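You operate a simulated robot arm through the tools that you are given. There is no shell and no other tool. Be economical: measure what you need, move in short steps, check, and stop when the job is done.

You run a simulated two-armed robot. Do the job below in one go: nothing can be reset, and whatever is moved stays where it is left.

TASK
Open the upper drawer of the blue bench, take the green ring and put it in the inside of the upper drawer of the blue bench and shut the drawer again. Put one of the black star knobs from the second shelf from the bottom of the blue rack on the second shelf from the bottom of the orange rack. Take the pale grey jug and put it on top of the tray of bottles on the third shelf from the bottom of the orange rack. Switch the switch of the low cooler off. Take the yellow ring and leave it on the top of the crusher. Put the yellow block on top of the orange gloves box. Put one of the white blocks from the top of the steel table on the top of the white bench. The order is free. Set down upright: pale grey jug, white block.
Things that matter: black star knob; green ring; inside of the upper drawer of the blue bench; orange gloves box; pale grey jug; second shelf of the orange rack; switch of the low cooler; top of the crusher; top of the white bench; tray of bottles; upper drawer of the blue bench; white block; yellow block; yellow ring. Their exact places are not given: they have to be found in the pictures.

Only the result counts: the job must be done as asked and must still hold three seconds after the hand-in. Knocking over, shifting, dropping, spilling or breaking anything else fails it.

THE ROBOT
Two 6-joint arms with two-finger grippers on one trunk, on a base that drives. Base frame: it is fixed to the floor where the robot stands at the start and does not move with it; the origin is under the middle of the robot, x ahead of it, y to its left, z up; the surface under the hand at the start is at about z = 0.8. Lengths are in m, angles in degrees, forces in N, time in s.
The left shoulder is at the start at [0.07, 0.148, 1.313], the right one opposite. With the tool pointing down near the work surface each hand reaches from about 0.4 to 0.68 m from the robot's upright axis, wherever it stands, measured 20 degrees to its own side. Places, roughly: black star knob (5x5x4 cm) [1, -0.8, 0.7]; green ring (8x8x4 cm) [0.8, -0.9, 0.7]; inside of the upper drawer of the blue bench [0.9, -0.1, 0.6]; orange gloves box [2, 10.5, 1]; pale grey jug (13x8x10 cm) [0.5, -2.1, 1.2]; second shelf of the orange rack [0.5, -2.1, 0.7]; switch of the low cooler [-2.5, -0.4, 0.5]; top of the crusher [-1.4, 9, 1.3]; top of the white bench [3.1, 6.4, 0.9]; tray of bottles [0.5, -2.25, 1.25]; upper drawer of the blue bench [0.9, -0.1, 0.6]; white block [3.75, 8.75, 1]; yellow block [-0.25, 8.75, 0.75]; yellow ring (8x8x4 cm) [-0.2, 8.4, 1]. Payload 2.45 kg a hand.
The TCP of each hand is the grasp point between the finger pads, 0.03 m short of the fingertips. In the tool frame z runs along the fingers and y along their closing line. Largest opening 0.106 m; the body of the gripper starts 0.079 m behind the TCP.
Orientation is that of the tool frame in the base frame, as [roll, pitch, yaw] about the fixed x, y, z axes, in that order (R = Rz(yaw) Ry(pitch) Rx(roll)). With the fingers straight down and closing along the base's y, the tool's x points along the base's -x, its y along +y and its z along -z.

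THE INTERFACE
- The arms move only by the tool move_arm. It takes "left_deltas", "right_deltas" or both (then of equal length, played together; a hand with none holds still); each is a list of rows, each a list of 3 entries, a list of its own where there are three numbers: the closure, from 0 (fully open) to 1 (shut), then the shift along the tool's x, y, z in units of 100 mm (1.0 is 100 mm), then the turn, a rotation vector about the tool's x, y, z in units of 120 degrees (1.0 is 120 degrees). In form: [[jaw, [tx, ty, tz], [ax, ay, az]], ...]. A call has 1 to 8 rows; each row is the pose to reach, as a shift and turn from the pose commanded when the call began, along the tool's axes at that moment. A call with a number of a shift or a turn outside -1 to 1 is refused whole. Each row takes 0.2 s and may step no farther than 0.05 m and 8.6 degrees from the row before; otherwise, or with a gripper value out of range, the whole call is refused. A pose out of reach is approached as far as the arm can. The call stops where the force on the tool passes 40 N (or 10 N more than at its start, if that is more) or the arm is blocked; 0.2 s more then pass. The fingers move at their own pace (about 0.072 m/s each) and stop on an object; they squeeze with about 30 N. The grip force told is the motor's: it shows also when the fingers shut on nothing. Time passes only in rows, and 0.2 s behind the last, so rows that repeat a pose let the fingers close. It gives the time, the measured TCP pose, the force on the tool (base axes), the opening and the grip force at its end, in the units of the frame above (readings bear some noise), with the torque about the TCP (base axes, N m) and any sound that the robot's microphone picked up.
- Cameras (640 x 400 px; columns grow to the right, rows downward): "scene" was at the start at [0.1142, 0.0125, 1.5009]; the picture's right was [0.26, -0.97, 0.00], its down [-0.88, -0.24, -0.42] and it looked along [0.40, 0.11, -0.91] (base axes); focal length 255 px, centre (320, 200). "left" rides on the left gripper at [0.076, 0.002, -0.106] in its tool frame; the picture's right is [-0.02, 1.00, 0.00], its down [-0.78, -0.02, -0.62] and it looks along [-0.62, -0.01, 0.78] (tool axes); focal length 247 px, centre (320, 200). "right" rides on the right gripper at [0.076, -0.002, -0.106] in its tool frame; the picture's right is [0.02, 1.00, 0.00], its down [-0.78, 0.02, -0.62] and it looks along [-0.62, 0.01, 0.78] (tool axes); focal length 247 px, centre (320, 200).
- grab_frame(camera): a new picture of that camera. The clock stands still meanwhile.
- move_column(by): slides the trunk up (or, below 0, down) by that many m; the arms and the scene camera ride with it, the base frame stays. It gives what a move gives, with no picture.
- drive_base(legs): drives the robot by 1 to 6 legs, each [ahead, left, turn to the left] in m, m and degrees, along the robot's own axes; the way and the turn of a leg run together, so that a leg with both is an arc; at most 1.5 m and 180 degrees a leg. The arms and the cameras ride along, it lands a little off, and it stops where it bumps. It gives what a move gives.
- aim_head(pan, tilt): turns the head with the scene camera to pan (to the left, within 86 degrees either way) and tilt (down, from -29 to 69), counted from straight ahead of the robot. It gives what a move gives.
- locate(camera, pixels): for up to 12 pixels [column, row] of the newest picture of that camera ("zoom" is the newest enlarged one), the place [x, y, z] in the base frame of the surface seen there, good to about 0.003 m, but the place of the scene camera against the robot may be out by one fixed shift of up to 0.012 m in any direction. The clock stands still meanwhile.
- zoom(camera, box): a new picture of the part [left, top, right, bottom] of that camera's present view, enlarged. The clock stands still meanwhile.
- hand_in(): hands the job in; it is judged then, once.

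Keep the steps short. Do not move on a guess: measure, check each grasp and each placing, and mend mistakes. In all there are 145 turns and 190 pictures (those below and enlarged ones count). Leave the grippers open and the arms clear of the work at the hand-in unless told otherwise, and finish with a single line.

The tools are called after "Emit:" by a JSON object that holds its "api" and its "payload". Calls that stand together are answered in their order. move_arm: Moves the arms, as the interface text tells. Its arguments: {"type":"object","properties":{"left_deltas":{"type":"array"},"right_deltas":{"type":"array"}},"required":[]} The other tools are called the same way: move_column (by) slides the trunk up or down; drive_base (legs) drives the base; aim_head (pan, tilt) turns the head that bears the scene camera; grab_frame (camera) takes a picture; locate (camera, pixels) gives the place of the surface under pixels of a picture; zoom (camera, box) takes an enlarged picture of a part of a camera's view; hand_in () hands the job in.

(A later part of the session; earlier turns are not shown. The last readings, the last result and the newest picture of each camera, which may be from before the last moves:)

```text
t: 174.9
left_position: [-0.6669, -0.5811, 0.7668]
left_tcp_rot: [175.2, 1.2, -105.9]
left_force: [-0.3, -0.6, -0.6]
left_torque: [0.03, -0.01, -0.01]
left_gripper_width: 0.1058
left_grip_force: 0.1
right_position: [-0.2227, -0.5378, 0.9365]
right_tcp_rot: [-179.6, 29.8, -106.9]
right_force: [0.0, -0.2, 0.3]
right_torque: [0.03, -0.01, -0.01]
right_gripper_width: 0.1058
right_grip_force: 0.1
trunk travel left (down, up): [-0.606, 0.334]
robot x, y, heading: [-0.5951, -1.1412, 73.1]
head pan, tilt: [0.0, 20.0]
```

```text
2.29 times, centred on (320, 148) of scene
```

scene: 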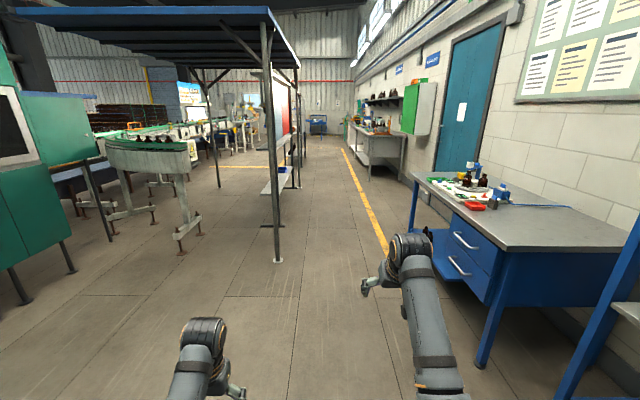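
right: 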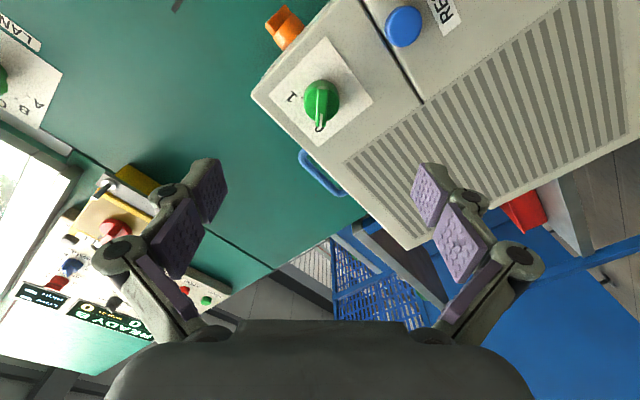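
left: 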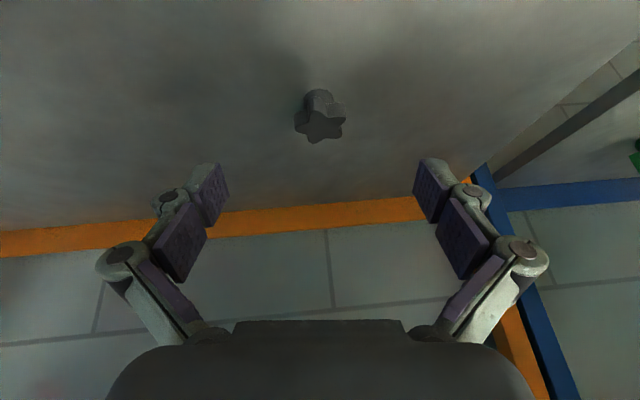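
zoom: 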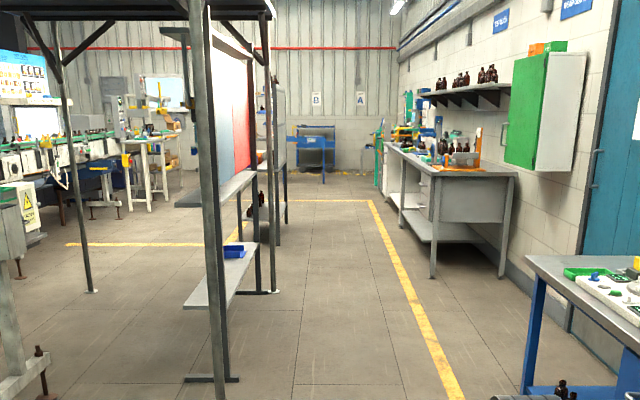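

Emit:
{"api": "drive_base", "payload": {"legs": [[0.5, -0.29, -0.6], [1.5, 0, 0], [1.5, 0, 0], [1.5, 0, 0], [0.8, 0, 0]]}}

Emit:
{"api": "grab_frame", "payload": {"camera": "scene"}}

Emit:
{"api": "aim_head", "payload": {"pan": 55, "tilt": 15}}

Emit:
{"api": "grab_frame", "payload": {"camera": "scene"}}

```text
t: 203.2
left_position: [1.4386, 4.8506, 0.7663]
left_tcp_rot: [175.2, 1.3, -107.0]
left_force: [1.0, 0.2, 0.8]
left_torque: [0.0, 0.0, -0.02]
left_gripper_width: 0.1062
left_grip_force: 0.0
right_position: [1.8848, 4.8854, 0.937]
right_tcp_rot: [-179.6, 29.8, -108.0]
right_force: [0.1, -0.8, -0.2]
right_torque: [0.02, -0.03, 0.02]
right_gripper_width: 0.1059
right_grip_force: 0.0
trunk travel left (down, up): [-0.606, 0.334]
robot x, y, heading: [1.5057, 4.2912, 71.8]
head pan, tilt: [0.0, 20.0]
```

```text
109 pictures are left
```

scene: 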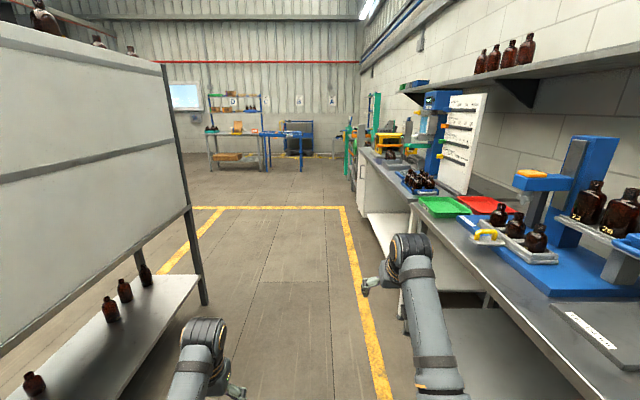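

```text
t: 204.5
left_position: [1.4381, 4.8484, 0.7664]
left_tcp_rot: [175.1, 1.3, -107.0]
left_force: [0.6, -0.1, -0.2]
left_torque: [0.01, -0.03, 0.01]
left_gripper_width: 0.106
left_grip_force: 0.1
right_position: [1.8841, 4.8848, 0.9355]
right_tcp_rot: [-179.7, 29.7, -107.9]
right_force: [-0.2, 0.4, 0.1]
right_torque: [0.03, 0.01, 0.0]
right_gripper_width: 0.106
right_grip_force: 0.0
trunk travel left (down, up): [-0.606, 0.334]
robot x, y, heading: [1.5018, 4.2908, 71.8]
head pan, tilt: [55.0, 15.0]
```

```text
108 pictures are left
```

scene: 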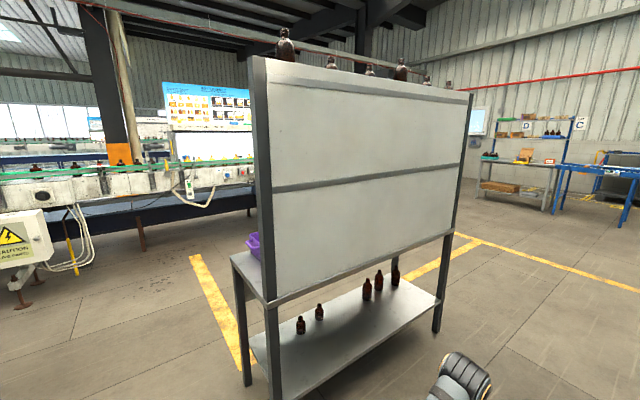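

Emit:
{"api": "aim_head", "payload": {"pan": 0, "tilt": 20}}

Emit:
{"api": "grab_frame", "payload": {"camera": "scene"}}

Emit:
{"api": "locate", "payload": {"camera": "scene", "pixels": [[205, 300], [190, 275], [100, 385], [405, 295], [460, 260], [345, 215], [295, 165], [370, 158], [235, 130], [285, 133], [410, 180], [265, 130]]}}

Emit:
{"api": "zoom", "payload": {"camera": "scene", "box": [160, 60, 480, 240]}}

```text
t: 205.7
left_position: [1.4385, 4.8493, 0.7661]
left_tcp_rot: [175.2, 1.3, -107.0]
left_force: [-0.3, 0.1, -0.2]
left_torque: [0.02, -0.01, -0.02]
left_gripper_width: 0.1057
left_grip_force: 0.0
right_position: [1.8835, 4.8847, 0.9365]
right_tcp_rot: [-179.7, 29.7, -108.0]
right_force: [0.1, 0.5, 0.4]
right_torque: [0.01, 0.0, 0.0]
right_gripper_width: 0.1062
right_grip_force: 0.0
trunk travel left (down, up): [-0.606, 0.334]
robot x, y, heading: [1.5023, 4.2936, 71.7]
head pan, tilt: [0.0, 20.0]
```

```text
107 pictures are left
```

scene: 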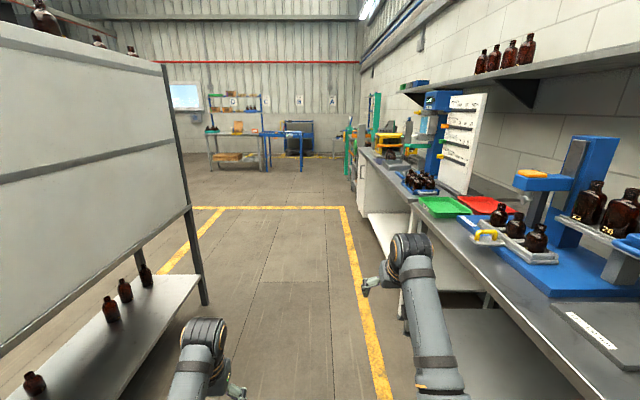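

```text
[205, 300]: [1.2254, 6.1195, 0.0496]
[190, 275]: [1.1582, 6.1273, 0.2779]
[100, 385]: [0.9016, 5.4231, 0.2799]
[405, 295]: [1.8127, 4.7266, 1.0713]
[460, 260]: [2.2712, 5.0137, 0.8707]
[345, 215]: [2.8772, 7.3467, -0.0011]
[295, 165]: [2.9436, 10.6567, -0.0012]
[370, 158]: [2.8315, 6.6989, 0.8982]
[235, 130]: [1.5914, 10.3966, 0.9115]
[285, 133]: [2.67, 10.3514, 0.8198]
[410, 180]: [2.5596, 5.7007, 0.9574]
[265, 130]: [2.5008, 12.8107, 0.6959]
```

```text
2.00 times, centred on (320, 150) of scene
```

zoom: 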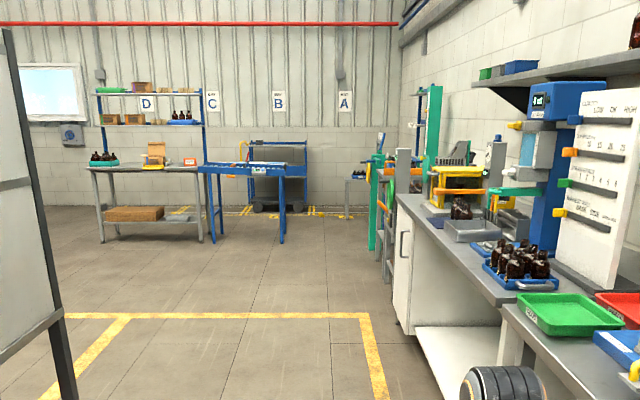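

Emit:
{"api": "drive_base", "payload": {"legs": [[1.5, 0.15, 0.8], [1.3, 0, 0]]}}

Emit:
{"api": "aim_head", "payload": {"pan": 70, "tilt": 15}}

Emit:
{"api": "grab_frame", "payload": {"camera": "scene"}}

Emit:
{"api": "aim_head", "payload": {"pan": -40, "tilt": 25}}

Emit:
{"api": "grab_frame", "payload": {"camera": "scene"}}

```text
refused: leg 1 is longer than a leg can be; nothing moved
```

```text
t: 207.1
left_position: [1.4388, 4.85, 0.7669]
left_tcp_rot: [175.2, 1.3, -107.0]
left_force: [0.0, 0.6, 0.4]
left_torque: [0.0, 0.04, -0.04]
left_gripper_width: 0.1058
left_grip_force: 0.0
right_position: [1.8845, 4.8858, 0.9371]
right_tcp_rot: [-179.7, 29.8, -108.0]
right_force: [-0.3, 0.6, -0.5]
right_torque: [-0.02, 0.02, -0.01]
right_gripper_width: 0.1058
right_grip_force: 0.1
trunk travel left (down, up): [-0.606, 0.334]
robot x, y, heading: [1.5035, 4.2888, 71.7]
head pan, tilt: [70.0, 15.0]
```

```text
105 pictures are left
```

scene: 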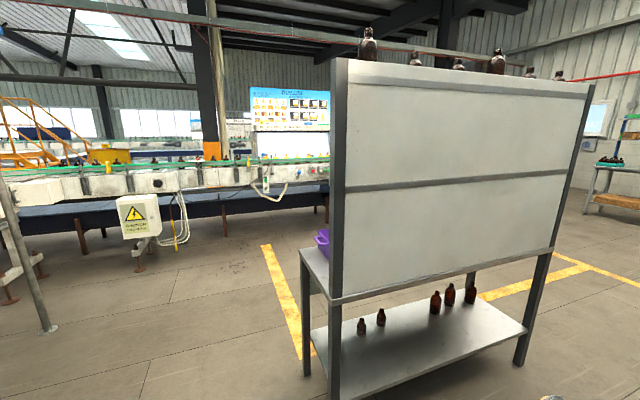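

```text
t: 209.0
left_position: [1.4391, 4.8479, 0.766]
left_tcp_rot: [175.2, 1.2, -107.0]
left_force: [-0.1, -0.1, 0.1]
left_torque: [-0.02, 0.0, -0.03]
left_gripper_width: 0.106
left_grip_force: 0.1
right_position: [1.8838, 4.8853, 0.937]
right_tcp_rot: [-179.6, 29.7, -108.1]
right_force: [0.0, 0.5, -0.6]
right_torque: [0.02, 0.01, 0.01]
right_gripper_width: 0.1062
right_grip_force: 0.1
trunk travel left (down, up): [-0.606, 0.334]
robot x, y, heading: [1.5001, 4.293, 72.0]
head pan, tilt: [-40.0, 25.0]
```

```text
104 pictures are left
```

scene: 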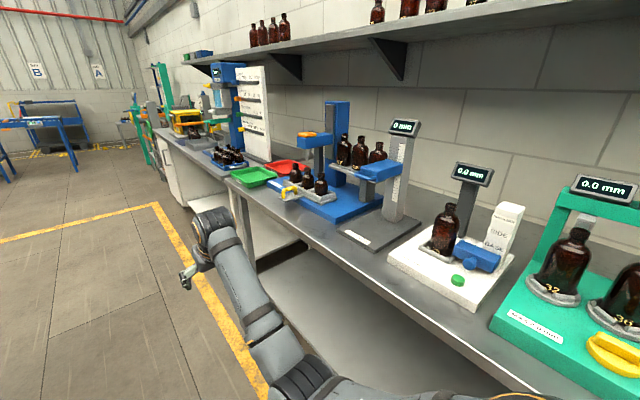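

Emit:
{"api": "drive_base", "payload": {"legs": [[1.4, 0.15, 0.6], [1.4, 0, 0]]}}

Emit:
{"api": "aim_head", "payload": {"pan": 70, "tilt": 15}}

Emit:
{"api": "grab_frame", "payload": {"camera": "scene"}}

Emit:
{"api": "aim_head", "payload": {"pan": -40, "tilt": 25}}

Emit:
{"api": "grab_frame", "payload": {"camera": "scene"}}

```text
t: 222.5
left_position: [2.1456, 7.5365, 0.7664]
left_tcp_rot: [175.1, 1.3, -106.5]
left_force: [0.4, -0.4, 0.1]
left_torque: [0.01, -0.03, -0.02]
left_gripper_width: 0.1061
left_grip_force: 0.0
right_position: [2.5921, 7.5766, 0.9367]
right_tcp_rot: [-179.6, 29.8, -107.4]
right_force: [-0.2, -0.4, 0.6]
right_torque: [0.02, -0.01, -0.01]
right_gripper_width: 0.1058
right_grip_force: 0.0
trunk travel left (down, up): [-0.606, 0.334]
robot x, y, heading: [2.2151, 6.9832, 72.5]
head pan, tilt: [-40.0, 25.0]
```

```text
t: 224.4
left_position: [2.1466, 7.5368, 0.7662]
left_tcp_rot: [175.2, 1.3, -106.5]
left_force: [0.8, 0.7, -0.3]
left_torque: [-0.02, -0.02, -0.02]
left_gripper_width: 0.1059
left_grip_force: 0.1
right_position: [2.5908, 7.5768, 0.937]
right_tcp_rot: [-179.6, 29.9, -107.6]
right_force: [0.0, 0.2, 0.3]
right_torque: [0.01, -0.03, -0.08]
right_gripper_width: 0.1062
right_grip_force: 0.0
trunk travel left (down, up): [-0.606, 0.334]
robot x, y, heading: [2.2187, 6.9791, 72.2]
head pan, tilt: [70.0, 15.0]
```

```text
103 pictures are left
```

scene: 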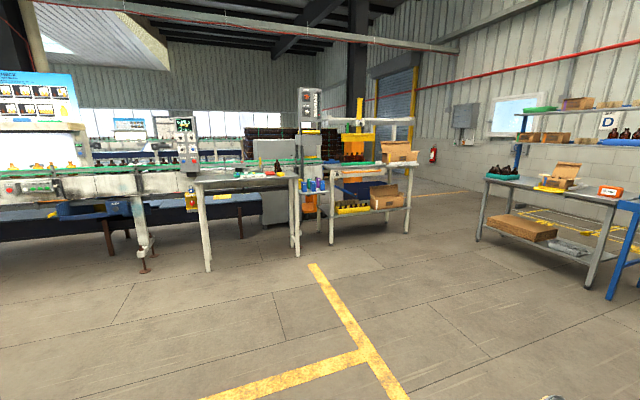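

```text
t: 226.3
left_position: [2.146, 7.5364, 0.7658]
left_tcp_rot: [175.2, 1.3, -106.5]
left_force: [0.4, -0.5, -0.1]
left_torque: [0.02, 0.01, 0.0]
left_gripper_width: 0.1061
left_grip_force: 0.1
right_position: [2.5923, 7.5771, 0.9371]
right_tcp_rot: [-179.6, 29.8, -107.5]
right_force: [0.4, 0.2, -0.7]
right_torque: [0.02, -0.01, -0.02]
right_gripper_width: 0.1059
right_grip_force: 0.1
trunk travel left (down, up): [-0.606, 0.334]
robot x, y, heading: [2.2161, 6.9773, 72.0]
head pan, tilt: [-40.0, 25.0]
```

```text
102 pictures are left
```

scene: 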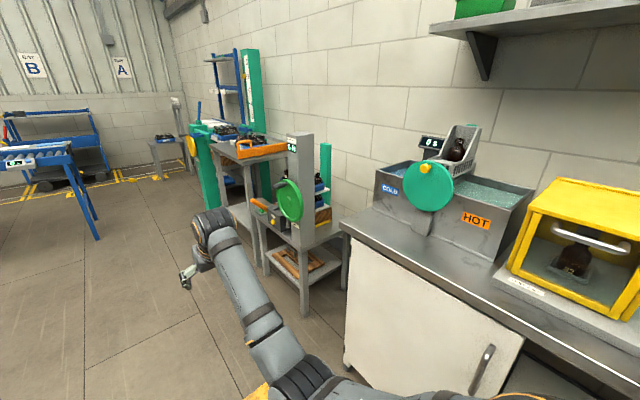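

Emit:
{"api": "zoom", "payload": {"camera": "scene", "box": [180, 100, 360, 280]}}

Emit:
{"api": "zoom", "payload": {"camera": "scene", "box": [330, 120, 640, 320]}}

Emit:
{"api": "aim_head", "payload": {"pan": 60, "tilt": 12}}

Emit:
{"api": "zoom", "payload": {"camera": "scene", "box": [200, 120, 400, 260]}}

Emit:
{"api": "zoom", "payload": {"camera": "scene", "box": [380, 120, 600, 260]}}

```text
2.22 times, centred on (270, 190) of scene
```

zoom: 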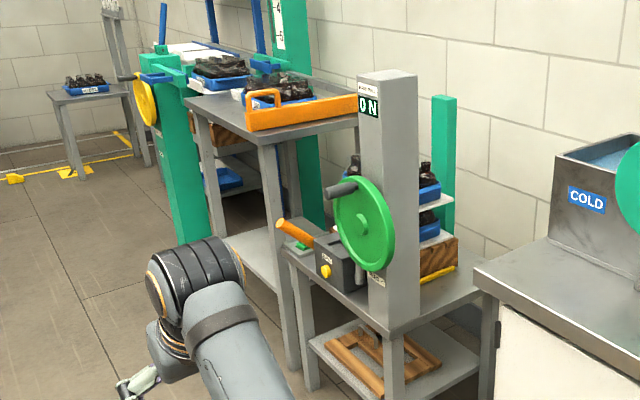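

```text
2.00 times, centred on (485, 220) of scene
```

zoom: 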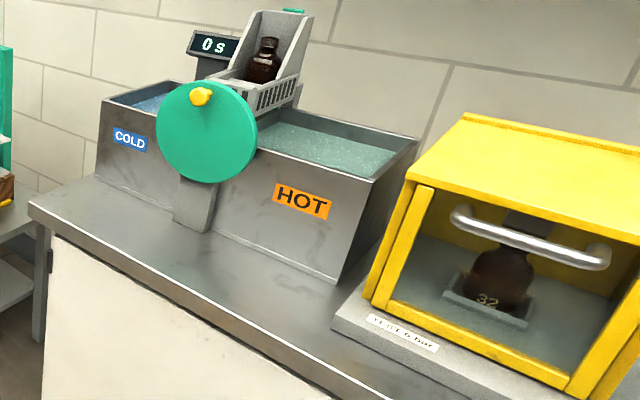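

```text
t: 228.0
left_position: [2.1457, 7.5374, 0.7656]
left_tcp_rot: [175.3, 1.3, -106.5]
left_force: [-1.3, 0.0, 0.0]
left_torque: [0.02, -0.03, -0.02]
left_gripper_width: 0.1059
left_grip_force: 0.0
right_position: [2.5912, 7.5757, 0.9374]
right_tcp_rot: [-179.6, 29.8, -107.5]
right_force: [-0.5, 0.0, 0.2]
right_torque: [-0.05, 0.03, 0.03]
right_gripper_width: 0.1059
right_grip_force: 0.1
trunk travel left (down, up): [-0.606, 0.334]
robot x, y, heading: [2.215, 6.9786, 71.9]
head pan, tilt: [60.0, 12.0]
```

```text
2.86 times, centred on (300, 190) of scene
```

zoom: 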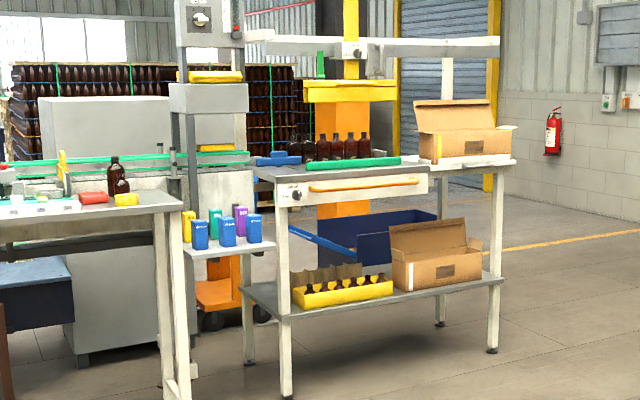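

```text
2.86 times, centred on (490, 190) of scene
```

zoom: 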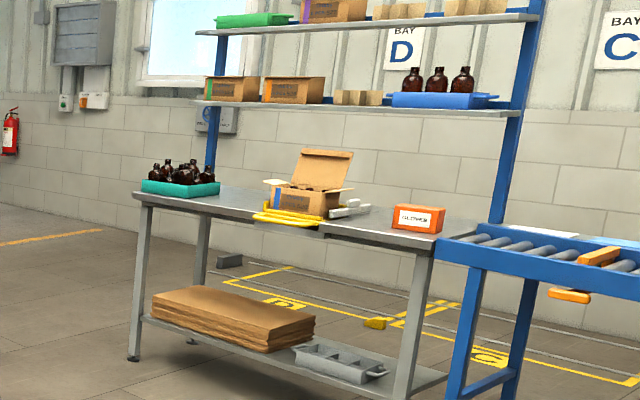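

I've found the gloves box, yellow block (side shelf) and steel table area. First the white block: drive to the steel table, stay back, turn to face it.

Emit:
{"api": "drive_base", "payload": {"legs": [[0.9, 0.4, 0], [1.0, 0, 0], [0, 0, -90]]}}

Emit:
{"api": "move_column", "payload": {"by": 0.3}}

Emit:
{"api": "aim_head", "payload": {"pan": 0, "tilt": 25}}

Emit:
{"api": "grab_frame", "payload": {"camera": "scene"}}

Emit:
{"api": "zoom", "payload": {"camera": "scene", "box": [200, 100, 440, 250]}}

```text
t: 241.7
left_position: [2.9956, 8.9724, 0.766]
left_tcp_rot: [175.2, 1.3, 162.9]
left_force: [0.7, -0.6, -0.5]
left_torque: [-0.02, 0.0, 0.02]
left_gripper_width: 0.1059
left_grip_force: 0.0
right_position: [3.0297, 8.526, 0.9375]
right_tcp_rot: [-179.6, 29.8, 161.9]
right_force: [0.4, 0.5, 0.1]
right_torque: [-0.01, 0.0, 0.01]
right_gripper_width: 0.1059
right_grip_force: 0.0
trunk travel left (down, up): [-0.606, 0.334]
robot x, y, heading: [2.4402, 8.9049, -18.4]
head pan, tilt: [60.0, 12.0]
```

```text
t: 244.7
left_position: [2.9964, 8.9721, 1.0667]
left_tcp_rot: [175.2, 1.2, 162.8]
left_force: [-0.2, -0.2, 0.4]
left_torque: [0.02, 0.02, 0.01]
left_gripper_width: 0.106
left_grip_force: 0.1
right_position: [3.031, 8.5264, 1.2362]
right_tcp_rot: [-179.6, 29.9, 161.8]
right_force: [0.6, 0.3, -0.3]
right_torque: [0.01, -0.02, -0.02]
right_gripper_width: 0.1062
right_grip_force: 0.0
trunk travel left (down, up): [-0.906, 0.034]
robot x, y, heading: [2.4348, 8.9066, -18.5]
head pan, tilt: [60.0, 12.0]
```

```text
t: 246.0
left_position: [2.9947, 8.9717, 1.0649]
left_tcp_rot: [175.2, 1.3, 162.8]
left_force: [-0.3, -0.6, 0.7]
left_torque: [0.01, 0.0, 0.02]
left_gripper_width: 0.1062
left_grip_force: 0.0
right_position: [3.0305, 8.526, 1.237]
right_tcp_rot: [-179.5, 29.8, 161.9]
right_force: [-0.2, 0.3, 0.8]
right_torque: [0.01, 0.02, 0.05]
right_gripper_width: 0.106
right_grip_force: 0.1
trunk travel left (down, up): [-0.906, 0.034]
robot x, y, heading: [2.4355, 8.909, -18.5]
head pan, tilt: [0.0, 25.0]
```

```text
97 pictures are left
```

scene: 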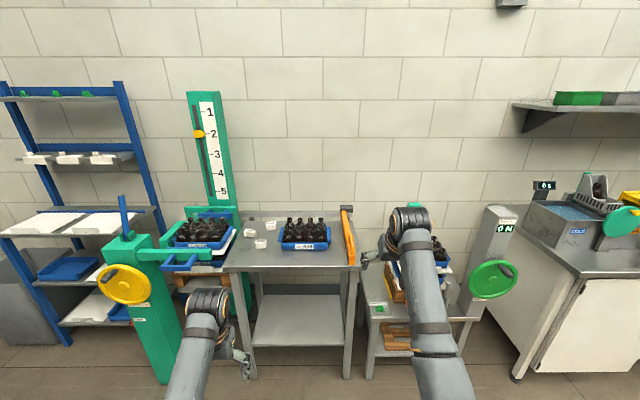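

```text
2.67 times, centred on (320, 175) of scene
```

zoom: 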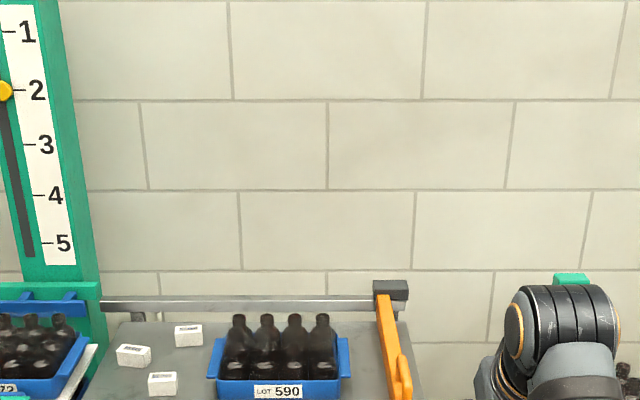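

Emit:
{"api": "zoom", "payload": {"camera": "scene", "box": [220, 205, 364, 295]}}

Emit:
{"api": "locate", "payload": {"camera": "zoom", "pixels": [[180, 165], [180, 180], [155, 160], [203, 160], [125, 125], [220, 85], [300, 260], [130, 260], [280, 180], [420, 190], [560, 240], [60, 200]]}}

```text
4.44 times, centred on (292, 250) of scene
```

zoom: 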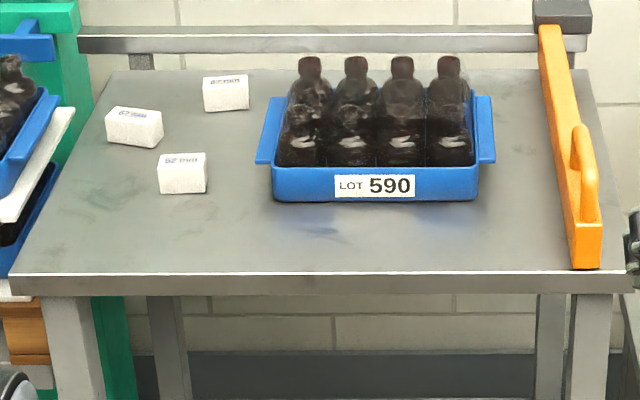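

```text
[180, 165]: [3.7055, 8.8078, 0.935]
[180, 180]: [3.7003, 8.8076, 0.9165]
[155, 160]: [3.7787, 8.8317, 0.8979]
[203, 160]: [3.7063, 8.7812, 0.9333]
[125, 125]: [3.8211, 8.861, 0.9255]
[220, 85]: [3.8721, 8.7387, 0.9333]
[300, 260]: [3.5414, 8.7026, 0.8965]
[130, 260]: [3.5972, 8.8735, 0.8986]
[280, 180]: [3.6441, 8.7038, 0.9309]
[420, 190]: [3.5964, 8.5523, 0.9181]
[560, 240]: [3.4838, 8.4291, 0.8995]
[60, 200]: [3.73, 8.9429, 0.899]
```

Emit:
{"api": "locate", "payload": {"camera": "scene", "pixels": [[125, 285], [150, 285], [160, 330], [185, 262], [165, 240], [215, 258], [175, 365], [490, 280], [345, 240], [408, 260]]}}

```text
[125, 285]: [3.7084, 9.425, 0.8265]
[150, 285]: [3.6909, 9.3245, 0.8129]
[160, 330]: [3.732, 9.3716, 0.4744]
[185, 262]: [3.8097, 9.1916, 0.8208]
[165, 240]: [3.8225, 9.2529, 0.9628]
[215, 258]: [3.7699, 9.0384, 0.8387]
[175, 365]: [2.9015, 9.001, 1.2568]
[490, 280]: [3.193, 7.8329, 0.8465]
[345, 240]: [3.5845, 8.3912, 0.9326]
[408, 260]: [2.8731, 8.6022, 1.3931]
```

Emit:
{"api": "drive_base", "payload": {"legs": [[0.6, 0.05, 1.0]]}}

Emit:
{"api": "grab_frame", "payload": {"camera": "left"}}

```text
t: 249.4
left_position: [3.5776, 8.849, 1.0674]
left_tcp_rot: [175.3, 1.3, 164.0]
left_force: [-0.1, -0.4, 0.2]
left_torque: [0.03, 0.0, 0.0]
left_gripper_width: 0.1062
left_grip_force: 0.0
right_position: [3.6211, 8.4028, 1.2374]
right_tcp_rot: [-179.6, 30.0, 163.1]
right_force: [0.0, 0.0, -0.3]
right_torque: [0.01, 0.01, 0.01]
right_gripper_width: 0.1063
right_grip_force: 0.1
trunk travel left (down, up): [-0.906, 0.034]
robot x, y, heading: [3.0192, 8.7787, -17.1]
head pan, tilt: [0.0, 25.0]
```

```text
94 pictures are left
```

left: 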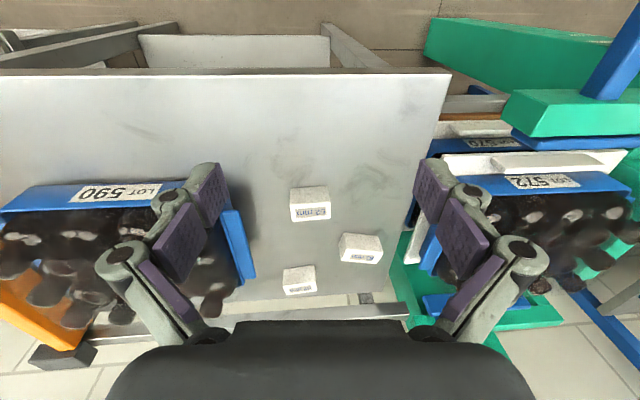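

Emit:
{"api": "locate", "payload": {"camera": "left", "pixels": [[310, 188], [310, 204], [293, 196], [328, 193], [311, 220], [292, 220], [330, 217], [355, 245], [300, 270]]}}

Emit:
{"api": "zoom", "payload": {"camera": "left", "box": [260, 160, 400, 310]}}

```text
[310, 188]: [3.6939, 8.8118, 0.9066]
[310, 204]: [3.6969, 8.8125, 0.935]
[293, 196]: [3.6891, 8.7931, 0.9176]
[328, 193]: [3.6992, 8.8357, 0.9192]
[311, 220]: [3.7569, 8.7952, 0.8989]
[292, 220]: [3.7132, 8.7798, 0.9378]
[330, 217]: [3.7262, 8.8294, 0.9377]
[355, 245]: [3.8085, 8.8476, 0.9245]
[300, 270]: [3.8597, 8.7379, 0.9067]
```

```text
2.67 times, centred on (330, 235) of left
```

zoom: 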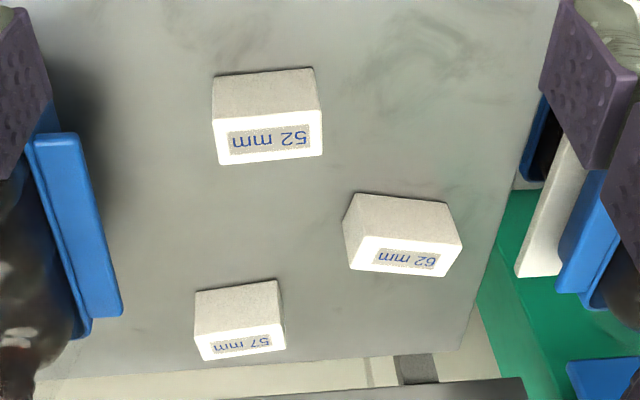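

Block "52 mm" centre (3.707, 8.809), z 0.90–0.938. Come 7 cm closer and lower the trunk 10 cm for reach.

Emit:
{"api": "drive_base", "payload": {"legs": [[0.07, 0, 0]]}}

Emit:
{"api": "move_column", "payload": {"by": -0.1}}

```text
t: 250.4
left_position: [3.6376, 8.8301, 1.0701]
left_tcp_rot: [175.1, 1.6, 164.1]
left_force: [-1.3, 0.2, 1.1]
left_torque: [-0.03, -0.06, -0.01]
left_gripper_width: 0.1062
left_grip_force: 0.1
right_position: [3.6817, 8.3847, 1.242]
right_tcp_rot: [-179.6, 30.2, 163.1]
right_force: [-0.3, -0.1, 1.0]
right_torque: [-0.04, -0.05, 0.0]
right_gripper_width: 0.106
right_grip_force: 0.1
trunk travel left (down, up): [-0.906, 0.034]
robot x, y, heading: [3.0914, 8.7562, -17.2]
head pan, tilt: [0.0, 25.0]
```

```text
t: 251.8
left_position: [3.6454, 8.8277, 0.9664]
left_tcp_rot: [175.2, 1.1, 164.1]
left_force: [0.4, -0.9, 0.7]
left_torque: [-0.01, 0.01, 0.0]
left_gripper_width: 0.106
left_grip_force: 0.1
right_position: [3.6888, 8.3826, 1.1376]
right_tcp_rot: [-179.6, 29.8, 163.1]
right_force: [1.2, 0.1, 0.6]
right_torque: [-0.05, -0.02, 0.03]
right_gripper_width: 0.1055
right_grip_force: 0.0
trunk travel left (down, up): [-0.806, 0.134]
robot x, y, heading: [3.0863, 8.7516, -17.1]
head pan, tilt: [0.0, 25.0]
```

Emit:
{"api": "move_arm", "payload": {"left_deltas": [[0, [0, 0, -0.45], [0.02, 0, 0]], [0, [-0.32, -0.02, -0.45], [0.039, 0, 0]], [0, [-0.637, -0.037, -0.45], [0.039, 0, 0]], [0, [-0.637, -0.037, -0.45], [0.039, 0, 0]]]}}

Emit:
{"api": "grab_frame", "payload": {"camera": "left"}}

Emit:
{"api": "grab_frame", "payload": {"camera": "scene"}}

```text
t: 252.8
left_position: [3.7049, 8.8026, 1.01]
left_tcp_rot: [179.9, 1.3, 164.2]
left_force: [0.1, -0.3, 0.3]
left_torque: [0.03, -0.02, 0.03]
left_gripper_width: 0.1057
left_grip_force: 0.1
left hand out of reach, approached as far as the arm can: row 1, 2, 3, 4
right_position: [3.6888, 8.3829, 1.1376]
right_tcp_rot: [-179.4, 29.9, 163.2]
right_force: [1.1, 0.6, 0.5]
right_torque: [0.0, -0.01, 0.0]
right_gripper_width: 0.1059
right_grip_force: 0.1
trunk travel left (down, up): [-0.806, 0.134]
robot x, y, heading: [3.0874, 8.7544, -17.0]
head pan, tilt: [0.0, 25.0]
```

```text
92 pictures are left
```

left: 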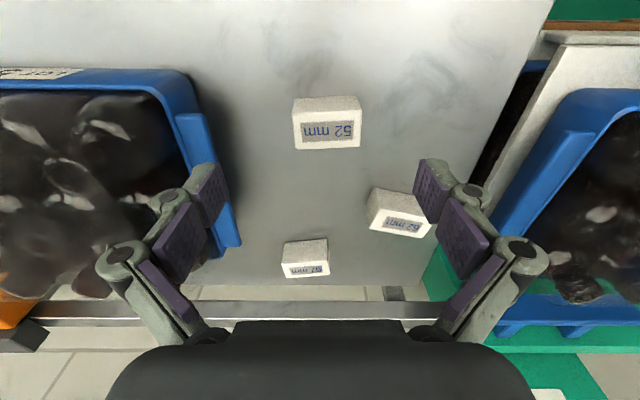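

```text
91 pictures are left
```

scene: 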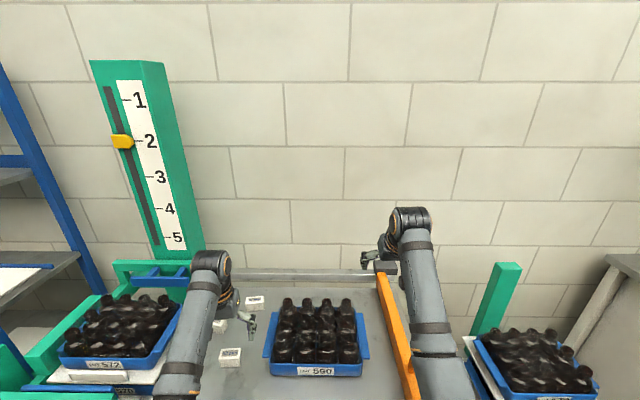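

Emit:
{"api": "move_arm", "payload": {"left_deltas": [[0.25, [-0.02, 0.06, 0.2], [0, 0, 0]], [0.25, [-0.02, 0.06, 0.4], [0, 0, 0]], [0.25, [-0.02, 0.06, 0.6], [0, 0, 0]], [0.25, [-0.02, 0.06, 0.74], [0, 0, 0]], [0.25, [-0.02, 0.06, 0.74], [0, 0, 0]]]}}

Emit:
{"api": "grab_frame", "payload": {"camera": "left"}}

```text
t: 254.0
left_position: [3.7105, 8.8084, 0.9339]
left_tcp_rot: [179.8, 1.2, 164.2]
left_force: [-1.0, 0.5, -0.3]
left_torque: [-0.02, 0.02, 0.02]
left_gripper_width: 0.0794
left_grip_force: 0.0
right_position: [3.6884, 8.3829, 1.137]
right_tcp_rot: [-179.6, 29.8, 163.0]
right_force: [0.5, 0.4, 0.4]
right_torque: [-0.02, 0.0, -0.01]
right_gripper_width: 0.1059
right_grip_force: 0.0
trunk travel left (down, up): [-0.806, 0.134]
robot x, y, heading: [3.0889, 8.7531, -17.2]
head pan, tilt: [0.0, 25.0]
```

```text
90 pictures are left
```

left: 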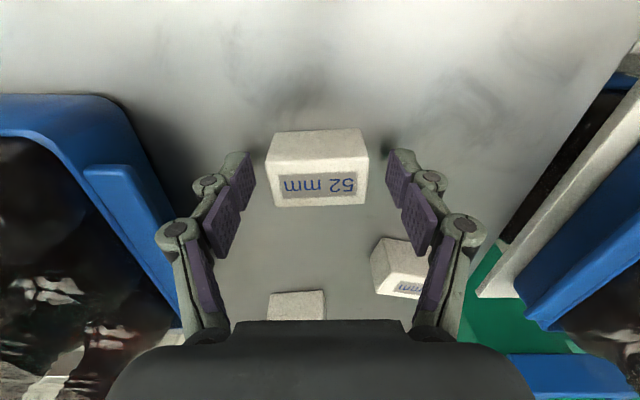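

Emit:
{"api": "move_arm", "payload": {"left_deltas": [[0.6, [0, 0, 0], [0, 0, 0]], [1, [0, 0, 0], [0, 0, 0]], [1, [0, 0, 0], [0, 0, 0]], [1, [0, 0, -0.3], [0, 0, 0]], [1, [0, 0, -0.65], [0, 0, 0]], [1, [0, 0, -1.0], [0, 0, 0]]]}}

Emit:
{"api": "grab_frame", "payload": {"camera": "left"}}

```text
t: 255.4
left_position: [3.7198, 8.8041, 1.0208]
left_tcp_rot: [179.7, 1.2, 164.0]
left_force: [0.6, -0.1, -1.2]
left_torque: [0.02, 0.0, -0.03]
left_gripper_width: 0.051
left_grip_force: 30.3
left hand out of reach, approached as far as the arm can: row 6
right_position: [3.6901, 8.3829, 1.1374]
right_tcp_rot: [-179.6, 29.8, 163.1]
right_force: [-0.2, 0.1, 0.3]
right_torque: [-0.01, 0.03, -0.01]
right_gripper_width: 0.106
right_grip_force: 0.1
trunk travel left (down, up): [-0.806, 0.134]
robot x, y, heading: [3.0861, 8.7559, -16.9]
head pan, tilt: [0.0, 25.0]
```

```text
89 pictures are left
```

left: 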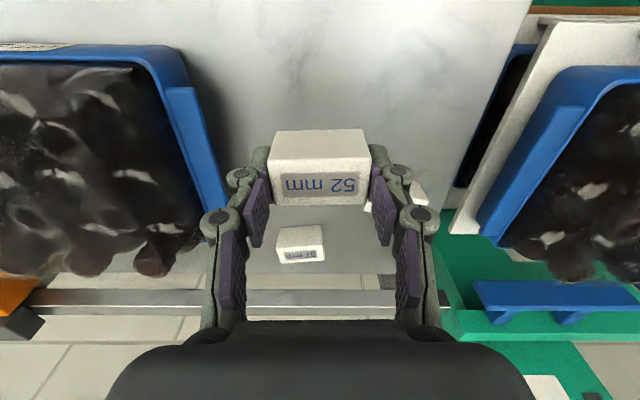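

White block held (0.051). Raise, back off, go to the white bench.

Emit:
{"api": "move_column", "payload": {"by": 0.1}}

Emit:
{"api": "drive_base", "payload": {"legs": [[-0.75, 0, 0], [0, -1.0, 0], [0, -0.8, 0]]}}

Emit:
{"api": "aim_head", "payload": {"pan": 5, "tilt": 30}}

Emit:
{"api": "grab_frame", "payload": {"camera": "scene"}}

```text
t: 256.7
left_position: [3.7203, 8.805, 1.1211]
left_tcp_rot: [179.9, 1.2, 164.1]
left_force: [1.2, 0.4, -0.7]
left_torque: [-0.01, 0.0, 0.02]
left_gripper_width: 0.051
left_grip_force: 29.7
right_position: [3.6889, 8.3829, 1.2382]
right_tcp_rot: [-179.8, 29.8, 163.1]
right_force: [0.1, -0.6, -0.4]
right_torque: [-0.01, 0.0, 0.02]
right_gripper_width: 0.1059
right_grip_force: 0.2
trunk travel left (down, up): [-0.906, 0.034]
robot x, y, heading: [3.0902, 8.7562, -17.0]
head pan, tilt: [0.0, 25.0]
```

```text
t: 269.4
left_position: [2.4746, 7.3071, 1.1218]
left_tcp_rot: [179.9, 1.3, 163.8]
left_force: [-0.2, 0.2, -0.6]
left_torque: [0.02, -0.02, -0.01]
left_gripper_width: 0.0511
left_grip_force: 30.0
right_position: [2.4422, 6.8858, 1.2377]
right_tcp_rot: [-179.6, 29.8, 162.8]
right_force: [-0.4, 0.2, 0.0]
right_torque: [0.0, 0.02, -0.02]
right_gripper_width: 0.1059
right_grip_force: 0.0
trunk travel left (down, up): [-0.906, 0.034]
robot x, y, heading: [1.8432, 7.2601, -17.4]
head pan, tilt: [0.0, 25.0]
```

```text
t: 270.1
left_position: [2.4746, 7.3076, 1.1204]
left_tcp_rot: [179.9, 1.3, 163.8]
left_force: [-0.2, -0.4, -0.2]
left_torque: [0.02, 0.0, -0.01]
left_gripper_width: 0.0508
left_grip_force: 29.3
right_position: [2.4419, 6.8852, 1.2373]
right_tcp_rot: [-179.7, 29.8, 162.8]
right_force: [0.0, 0.5, -0.2]
right_torque: [0.01, -0.04, -0.01]
right_gripper_width: 0.106
right_grip_force: 0.2
trunk travel left (down, up): [-0.906, 0.034]
robot x, y, heading: [1.841, 7.261, -17.2]
head pan, tilt: [5.0, 30.0]
```

```text
88 pictures are left
```

scene: 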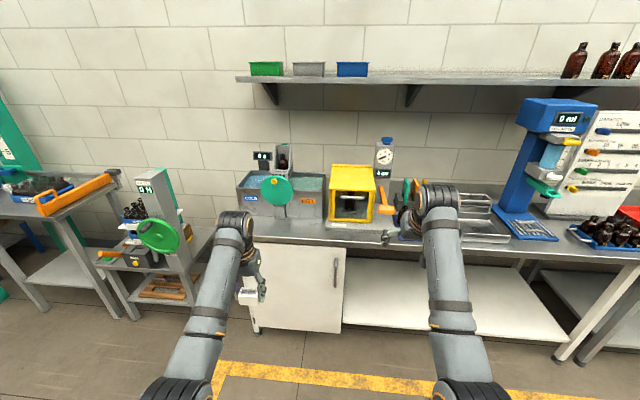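

Emit:
{"api": "zoom", "payload": {"camera": "scene", "box": [210, 160, 450, 280]}}

Emit:
{"api": "locate", "payload": {"camera": "zoom", "pixels": [[170, 160], [170, 190], [170, 205], [60, 190], [60, 150], [260, 190], [290, 205], [290, 185], [420, 210], [110, 150], [200, 170], [60, 200]]}}

```text
2.67 times, centred on (330, 220) of scene
```

zoom: 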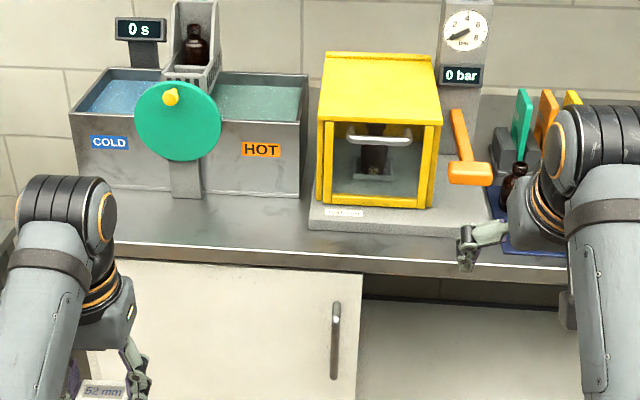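

```text
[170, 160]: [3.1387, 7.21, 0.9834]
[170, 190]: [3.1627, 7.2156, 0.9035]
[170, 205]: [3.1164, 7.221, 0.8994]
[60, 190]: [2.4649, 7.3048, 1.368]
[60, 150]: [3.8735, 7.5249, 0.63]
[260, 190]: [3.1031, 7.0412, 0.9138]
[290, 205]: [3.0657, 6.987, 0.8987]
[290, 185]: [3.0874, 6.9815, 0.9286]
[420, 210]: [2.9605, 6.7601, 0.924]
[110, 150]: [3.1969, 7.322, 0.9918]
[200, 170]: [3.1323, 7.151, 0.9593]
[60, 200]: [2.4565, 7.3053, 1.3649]
```

Emit:
{"api": "move_arm", "payload": {"right_deltas": [[0, [0.3, 0, -0.18], [0, 0, 0]], [0, [0.6, 0, -0.36], [0, 0, 0]], [0, [0.95, 0, -0.58], [0, 0, 0]]]}}

Emit:
{"api": "locate", "payload": {"camera": "zoom", "pixels": [[380, 60], [380, 105], [460, 75], [470, 170], [260, 240], [330, 245], [450, 255], [340, 215], [320, 225], [180, 100]]}}

Emit:
{"api": "drive_base", "payload": {"legs": [[0.5, -0.075, 0]]}}

Emit:
{"api": "grab_frame", "payload": {"camera": "scene"}}

Emit:
{"api": "grab_frame", "payload": {"camera": "left"}}

```text
t: 270.9
left_position: [2.4732, 7.3062, 1.1229]
left_tcp_rot: [179.8, 1.4, 163.7]
left_force: [-1.5, 0.2, -0.2]
left_torque: [0.01, -0.03, -0.02]
left_gripper_width: 0.0508
left_grip_force: 29.7
right_position: [2.3346, 6.9183, 1.241]
right_tcp_rot: [-179.5, 29.7, 162.7]
right_force: [-0.5, -0.4, 0.8]
right_torque: [0.02, -0.02, -0.01]
right_gripper_width: 0.1058
right_grip_force: 0.2
trunk travel left (down, up): [-0.906, 0.034]
robot x, y, heading: [1.8412, 7.2591, -17.7]
head pan, tilt: [5.0, 30.0]
```

```text
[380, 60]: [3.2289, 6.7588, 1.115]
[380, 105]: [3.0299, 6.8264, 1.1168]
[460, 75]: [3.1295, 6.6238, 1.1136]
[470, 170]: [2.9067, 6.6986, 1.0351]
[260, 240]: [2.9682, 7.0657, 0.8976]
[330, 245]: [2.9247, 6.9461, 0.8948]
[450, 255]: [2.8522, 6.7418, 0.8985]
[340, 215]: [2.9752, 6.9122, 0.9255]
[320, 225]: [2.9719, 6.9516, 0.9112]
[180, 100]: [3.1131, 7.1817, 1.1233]
```

```text
t: 273.9
left_position: [2.9312, 7.0873, 1.1228]
left_tcp_rot: [179.9, 1.3, 163.9]
left_force: [-0.5, 1.6, 0.3]
left_torque: [-0.02, -0.01, -0.01]
left_gripper_width: 0.0509
left_grip_force: 30.4
right_position: [2.7923, 6.6974, 1.2413]
right_tcp_rot: [-179.5, 29.9, 162.9]
right_force: [0.7, 0.8, 0.8]
right_torque: [0.02, 0.0, 0.01]
right_gripper_width: 0.1062
right_grip_force: 0.0
trunk travel left (down, up): [-0.906, 0.034]
robot x, y, heading: [2.3027, 7.0388, -17.3]
head pan, tilt: [5.0, 30.0]
```

```text
86 pictures are left
```

scene: 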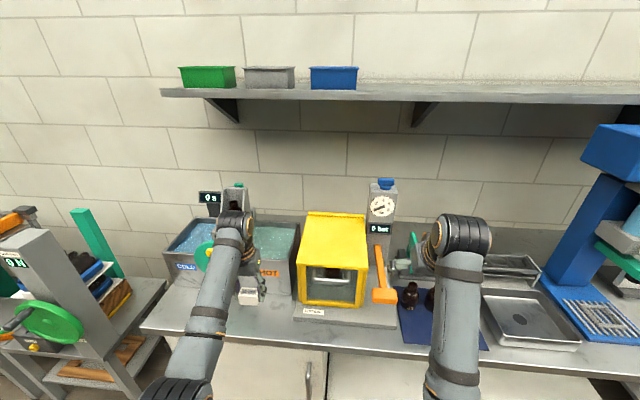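

```text
85 pictures are left
```

left: 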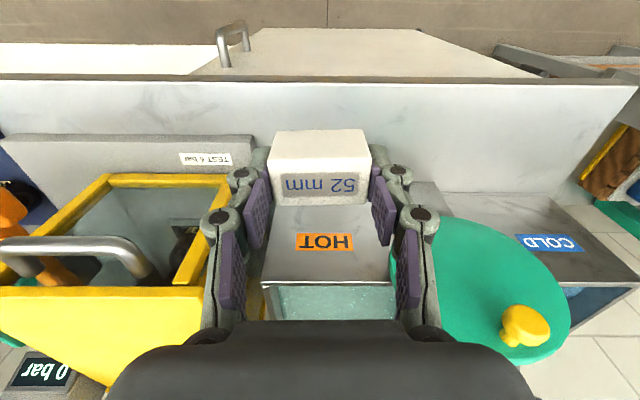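

Emit:
{"api": "drive_base", "payload": {"legs": [[0.06, 0, 0]]}}

Emit:
{"api": "move_column", "payload": {"by": -0.1}}

Emit:
{"api": "grab_frame", "payload": {"camera": "left"}}

```text
t: 274.8
left_position: [2.9828, 7.0709, 1.1264]
left_tcp_rot: [179.8, 1.7, 163.9]
left_force: [-1.2, 0.1, 0.2]
left_torque: [-0.04, -0.08, 0.01]
left_gripper_width: 0.0513
left_grip_force: 29.7
right_position: [2.8424, 6.6819, 1.2453]
right_tcp_rot: [-179.7, 30.2, 162.8]
right_force: [-0.1, 0.5, 0.0]
right_torque: [-0.06, -0.07, -0.03]
right_gripper_width: 0.1058
right_grip_force: 0.1
trunk travel left (down, up): [-0.906, 0.034]
robot x, y, heading: [2.3595, 7.0218, -17.6]
head pan, tilt: [5.0, 30.0]
```

```text
t: 276.1
left_position: [2.9886, 7.0683, 1.0221]
left_tcp_rot: [179.7, 1.2, 163.8]
left_force: [0.5, -0.5, -0.9]
left_torque: [0.0, -0.01, 0.0]
left_gripper_width: 0.0512
left_grip_force: 30.3
right_position: [2.8501, 6.6781, 1.1404]
right_tcp_rot: [-179.5, 29.8, 162.8]
right_force: [1.4, -0.4, 0.4]
right_torque: [0.0, -0.01, 0.0]
right_gripper_width: 0.1058
right_grip_force: 0.1
trunk travel left (down, up): [-0.806, 0.134]
robot x, y, heading: [2.3576, 7.0203, -17.2]
head pan, tilt: [5.0, 30.0]
```

```text
84 pictures are left
```

left: 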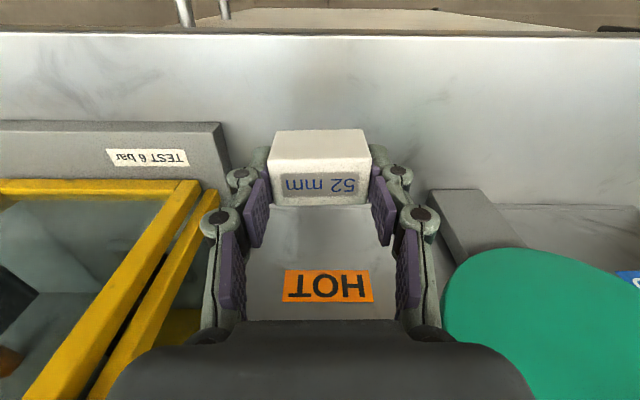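

Emit:
{"api": "move_arm", "payload": {"left_deltas": [[1, [-0.39, 0, 0], [0, 0, 0]], [1, [-0.39, 0, 0.3], [0, 0, 0]], [1, [-0.39, 0, 0.6], [0, 0, 0]], [1, [-0.39, 0, 0.78], [0, 0, 0]], [1, [-0.39, 0, 0.84], [0, 0, 0]], [1, [-0.39, 0, 0.87], [0, 0, 0]], [1, [-0.39, 0, 0.87], [0, 0, 0]]]}}

Emit:
{"api": "grab_frame", "payload": {"camera": "left"}}

```text
t: 277.8
left_position: [3.0288, 7.0572, 0.9352]
left_tcp_rot: [179.8, 1.3, 163.9]
left_force: [1.1, 0.0, -0.6]
left_torque: [0.01, -0.01, 0.02]
left_gripper_width: 0.0511
left_grip_force: 30.1
right_position: [2.8512, 6.6786, 1.1397]
right_tcp_rot: [-179.6, 29.8, 162.8]
right_force: [0.2, 0.1, 0.8]
right_torque: [-0.01, 0.01, 0.01]
right_gripper_width: 0.1061
right_grip_force: 0.1
trunk travel left (down, up): [-0.806, 0.134]
robot x, y, heading: [2.3577, 7.0175, -17.3]
head pan, tilt: [5.0, 30.0]
```

```text
83 pictures are left
```

left: 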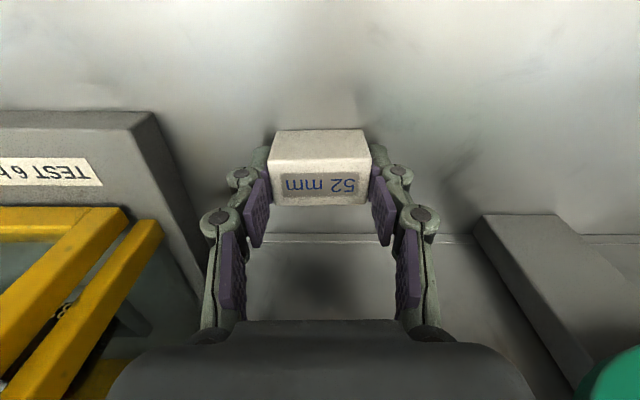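

Emit:
{"api": "move_arm", "payload": {"left_deltas": [[1, [0, 0, 0.015], [0, 0, 0]], [0.8, [0, 0, 0.015], [0, 0, 0]], [0.3, [0, 0, 0.015], [0, 0, 0]], [0.3, [0, 0, 0.015], [0, 0, 0]], [0.3, [0, 0, -0.3], [0, 0, 0]], [0.3, [0, 0, -0.6], [0, 0, 0]], [0.3, [0, 0, -0.9], [0, 0, 0]]]}}

Emit:
{"api": "grab_frame", "payload": {"camera": "left"}}

```text
t: 279.4
left_position: [3.026, 7.0566, 1.0262]
left_tcp_rot: [179.9, 1.3, 164.0]
left_force: [0.7, -0.4, -0.5]
left_torque: [0.0, -0.02, 0.03]
left_gripper_width: 0.0742
left_grip_force: 0.0
right_position: [2.8497, 6.679, 1.1401]
right_tcp_rot: [-179.5, 29.9, 162.8]
right_force: [-0.1, -0.6, 0.5]
right_torque: [0.01, -0.02, -0.02]
right_gripper_width: 0.1059
right_grip_force: 0.0
trunk travel left (down, up): [-0.806, 0.134]
robot x, y, heading: [2.3553, 7.0161, -17.2]
head pan, tilt: [5.0, 30.0]
```

```text
82 pictures are left
```

left: 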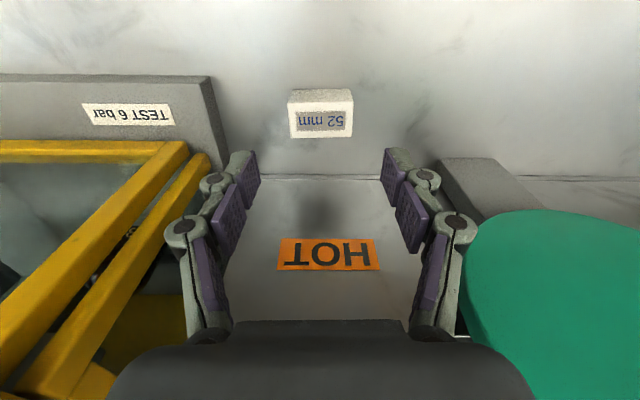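

White block stands on the white bench. Back off, turn round, and go toward the table with the yellow items.

Emit:
{"api": "move_column", "payload": {"by": 0.1}}

Emit:
{"api": "drive_base", "payload": {"legs": [[-0.75, 0, 0], [0, 0, 179.8], [0.6, -0.6, 0]]}}

Emit:
{"api": "aim_head", "payload": {"pan": 0, "tilt": 22}}

Emit:
{"api": "grab_frame", "payload": {"camera": "scene"}}

Emit:
{"api": "zoom", "payload": {"camera": "scene", "box": [160, 80, 480, 280]}}

```text
t: 280.7
left_position: [3.0264, 7.0564, 1.1237]
left_tcp_rot: [179.7, 1.3, 163.8]
left_force: [0.1, 0.2, -0.3]
left_torque: [-0.02, -0.03, 0.0]
left_gripper_width: 0.074
left_grip_force: 0.1
right_position: [2.8506, 6.6781, 1.241]
right_tcp_rot: [-179.6, 29.7, 162.9]
right_force: [-0.2, -0.9, -0.6]
right_torque: [-0.03, 0.01, -0.01]
right_gripper_width: 0.106
right_grip_force: 0.1
trunk travel left (down, up): [-0.906, 0.034]
robot x, y, heading: [2.3545, 7.0191, -17.1]
head pan, tilt: [5.0, 30.0]
```

```text
t: 296.2
left_position: [0.5825, 7.9554, 1.125]
left_tcp_rot: [179.9, 1.3, -16.4]
left_force: [0.0, 0.4, 0.8]
left_torque: [0.01, 0.02, -0.01]
left_gripper_width: 0.074
left_grip_force: 0.1
right_position: [0.7605, 8.3318, 1.2394]
right_tcp_rot: [-179.6, 29.7, -17.4]
right_force: [1.1, 0.5, 0.5]
right_torque: [0.0, 0.01, 0.0]
right_gripper_width: 0.106
right_grip_force: 0.0
trunk travel left (down, up): [-0.906, 0.034]
robot x, y, heading: [1.2535, 7.9907, 162.5]
head pan, tilt: [5.0, 30.0]
```

```text
t: 296.9
left_position: [0.5821, 7.9544, 1.1253]
left_tcp_rot: [179.7, 1.2, -16.3]
left_force: [0.0, -0.3, 0.3]
left_torque: [0.0, 0.03, 0.01]
left_gripper_width: 0.0742
left_grip_force: 0.1
right_position: [0.7591, 8.3325, 1.2411]
right_tcp_rot: [-179.6, 29.9, -17.4]
right_force: [-0.3, -0.3, 0.9]
right_torque: [-0.01, 0.0, -0.01]
right_gripper_width: 0.1059
right_grip_force: 0.1
trunk travel left (down, up): [-0.906, 0.034]
robot x, y, heading: [1.2487, 7.9869, 162.3]
head pan, tilt: [0.0, 22.0]
```

```text
81 pictures are left
```

scene: 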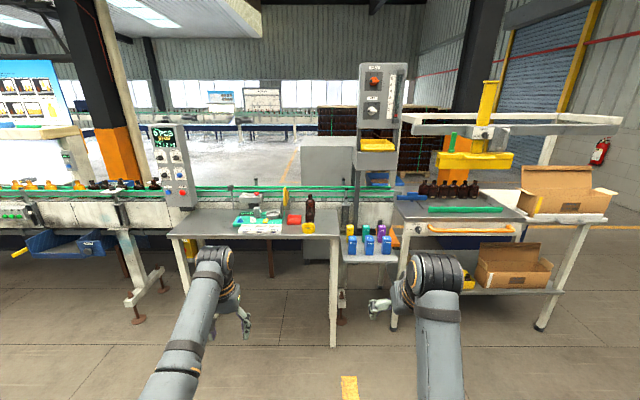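

```text
2.00 times, centred on (320, 180) of scene
```

zoom: 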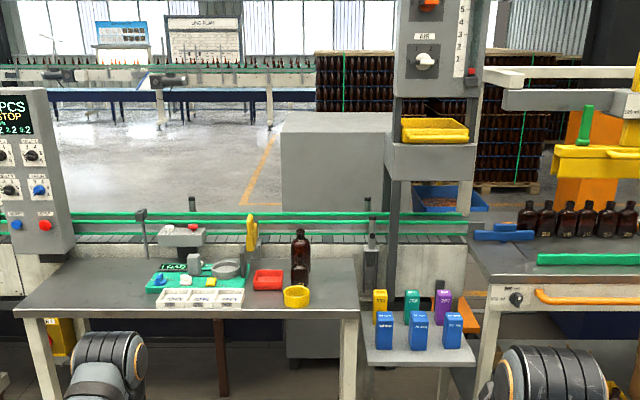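

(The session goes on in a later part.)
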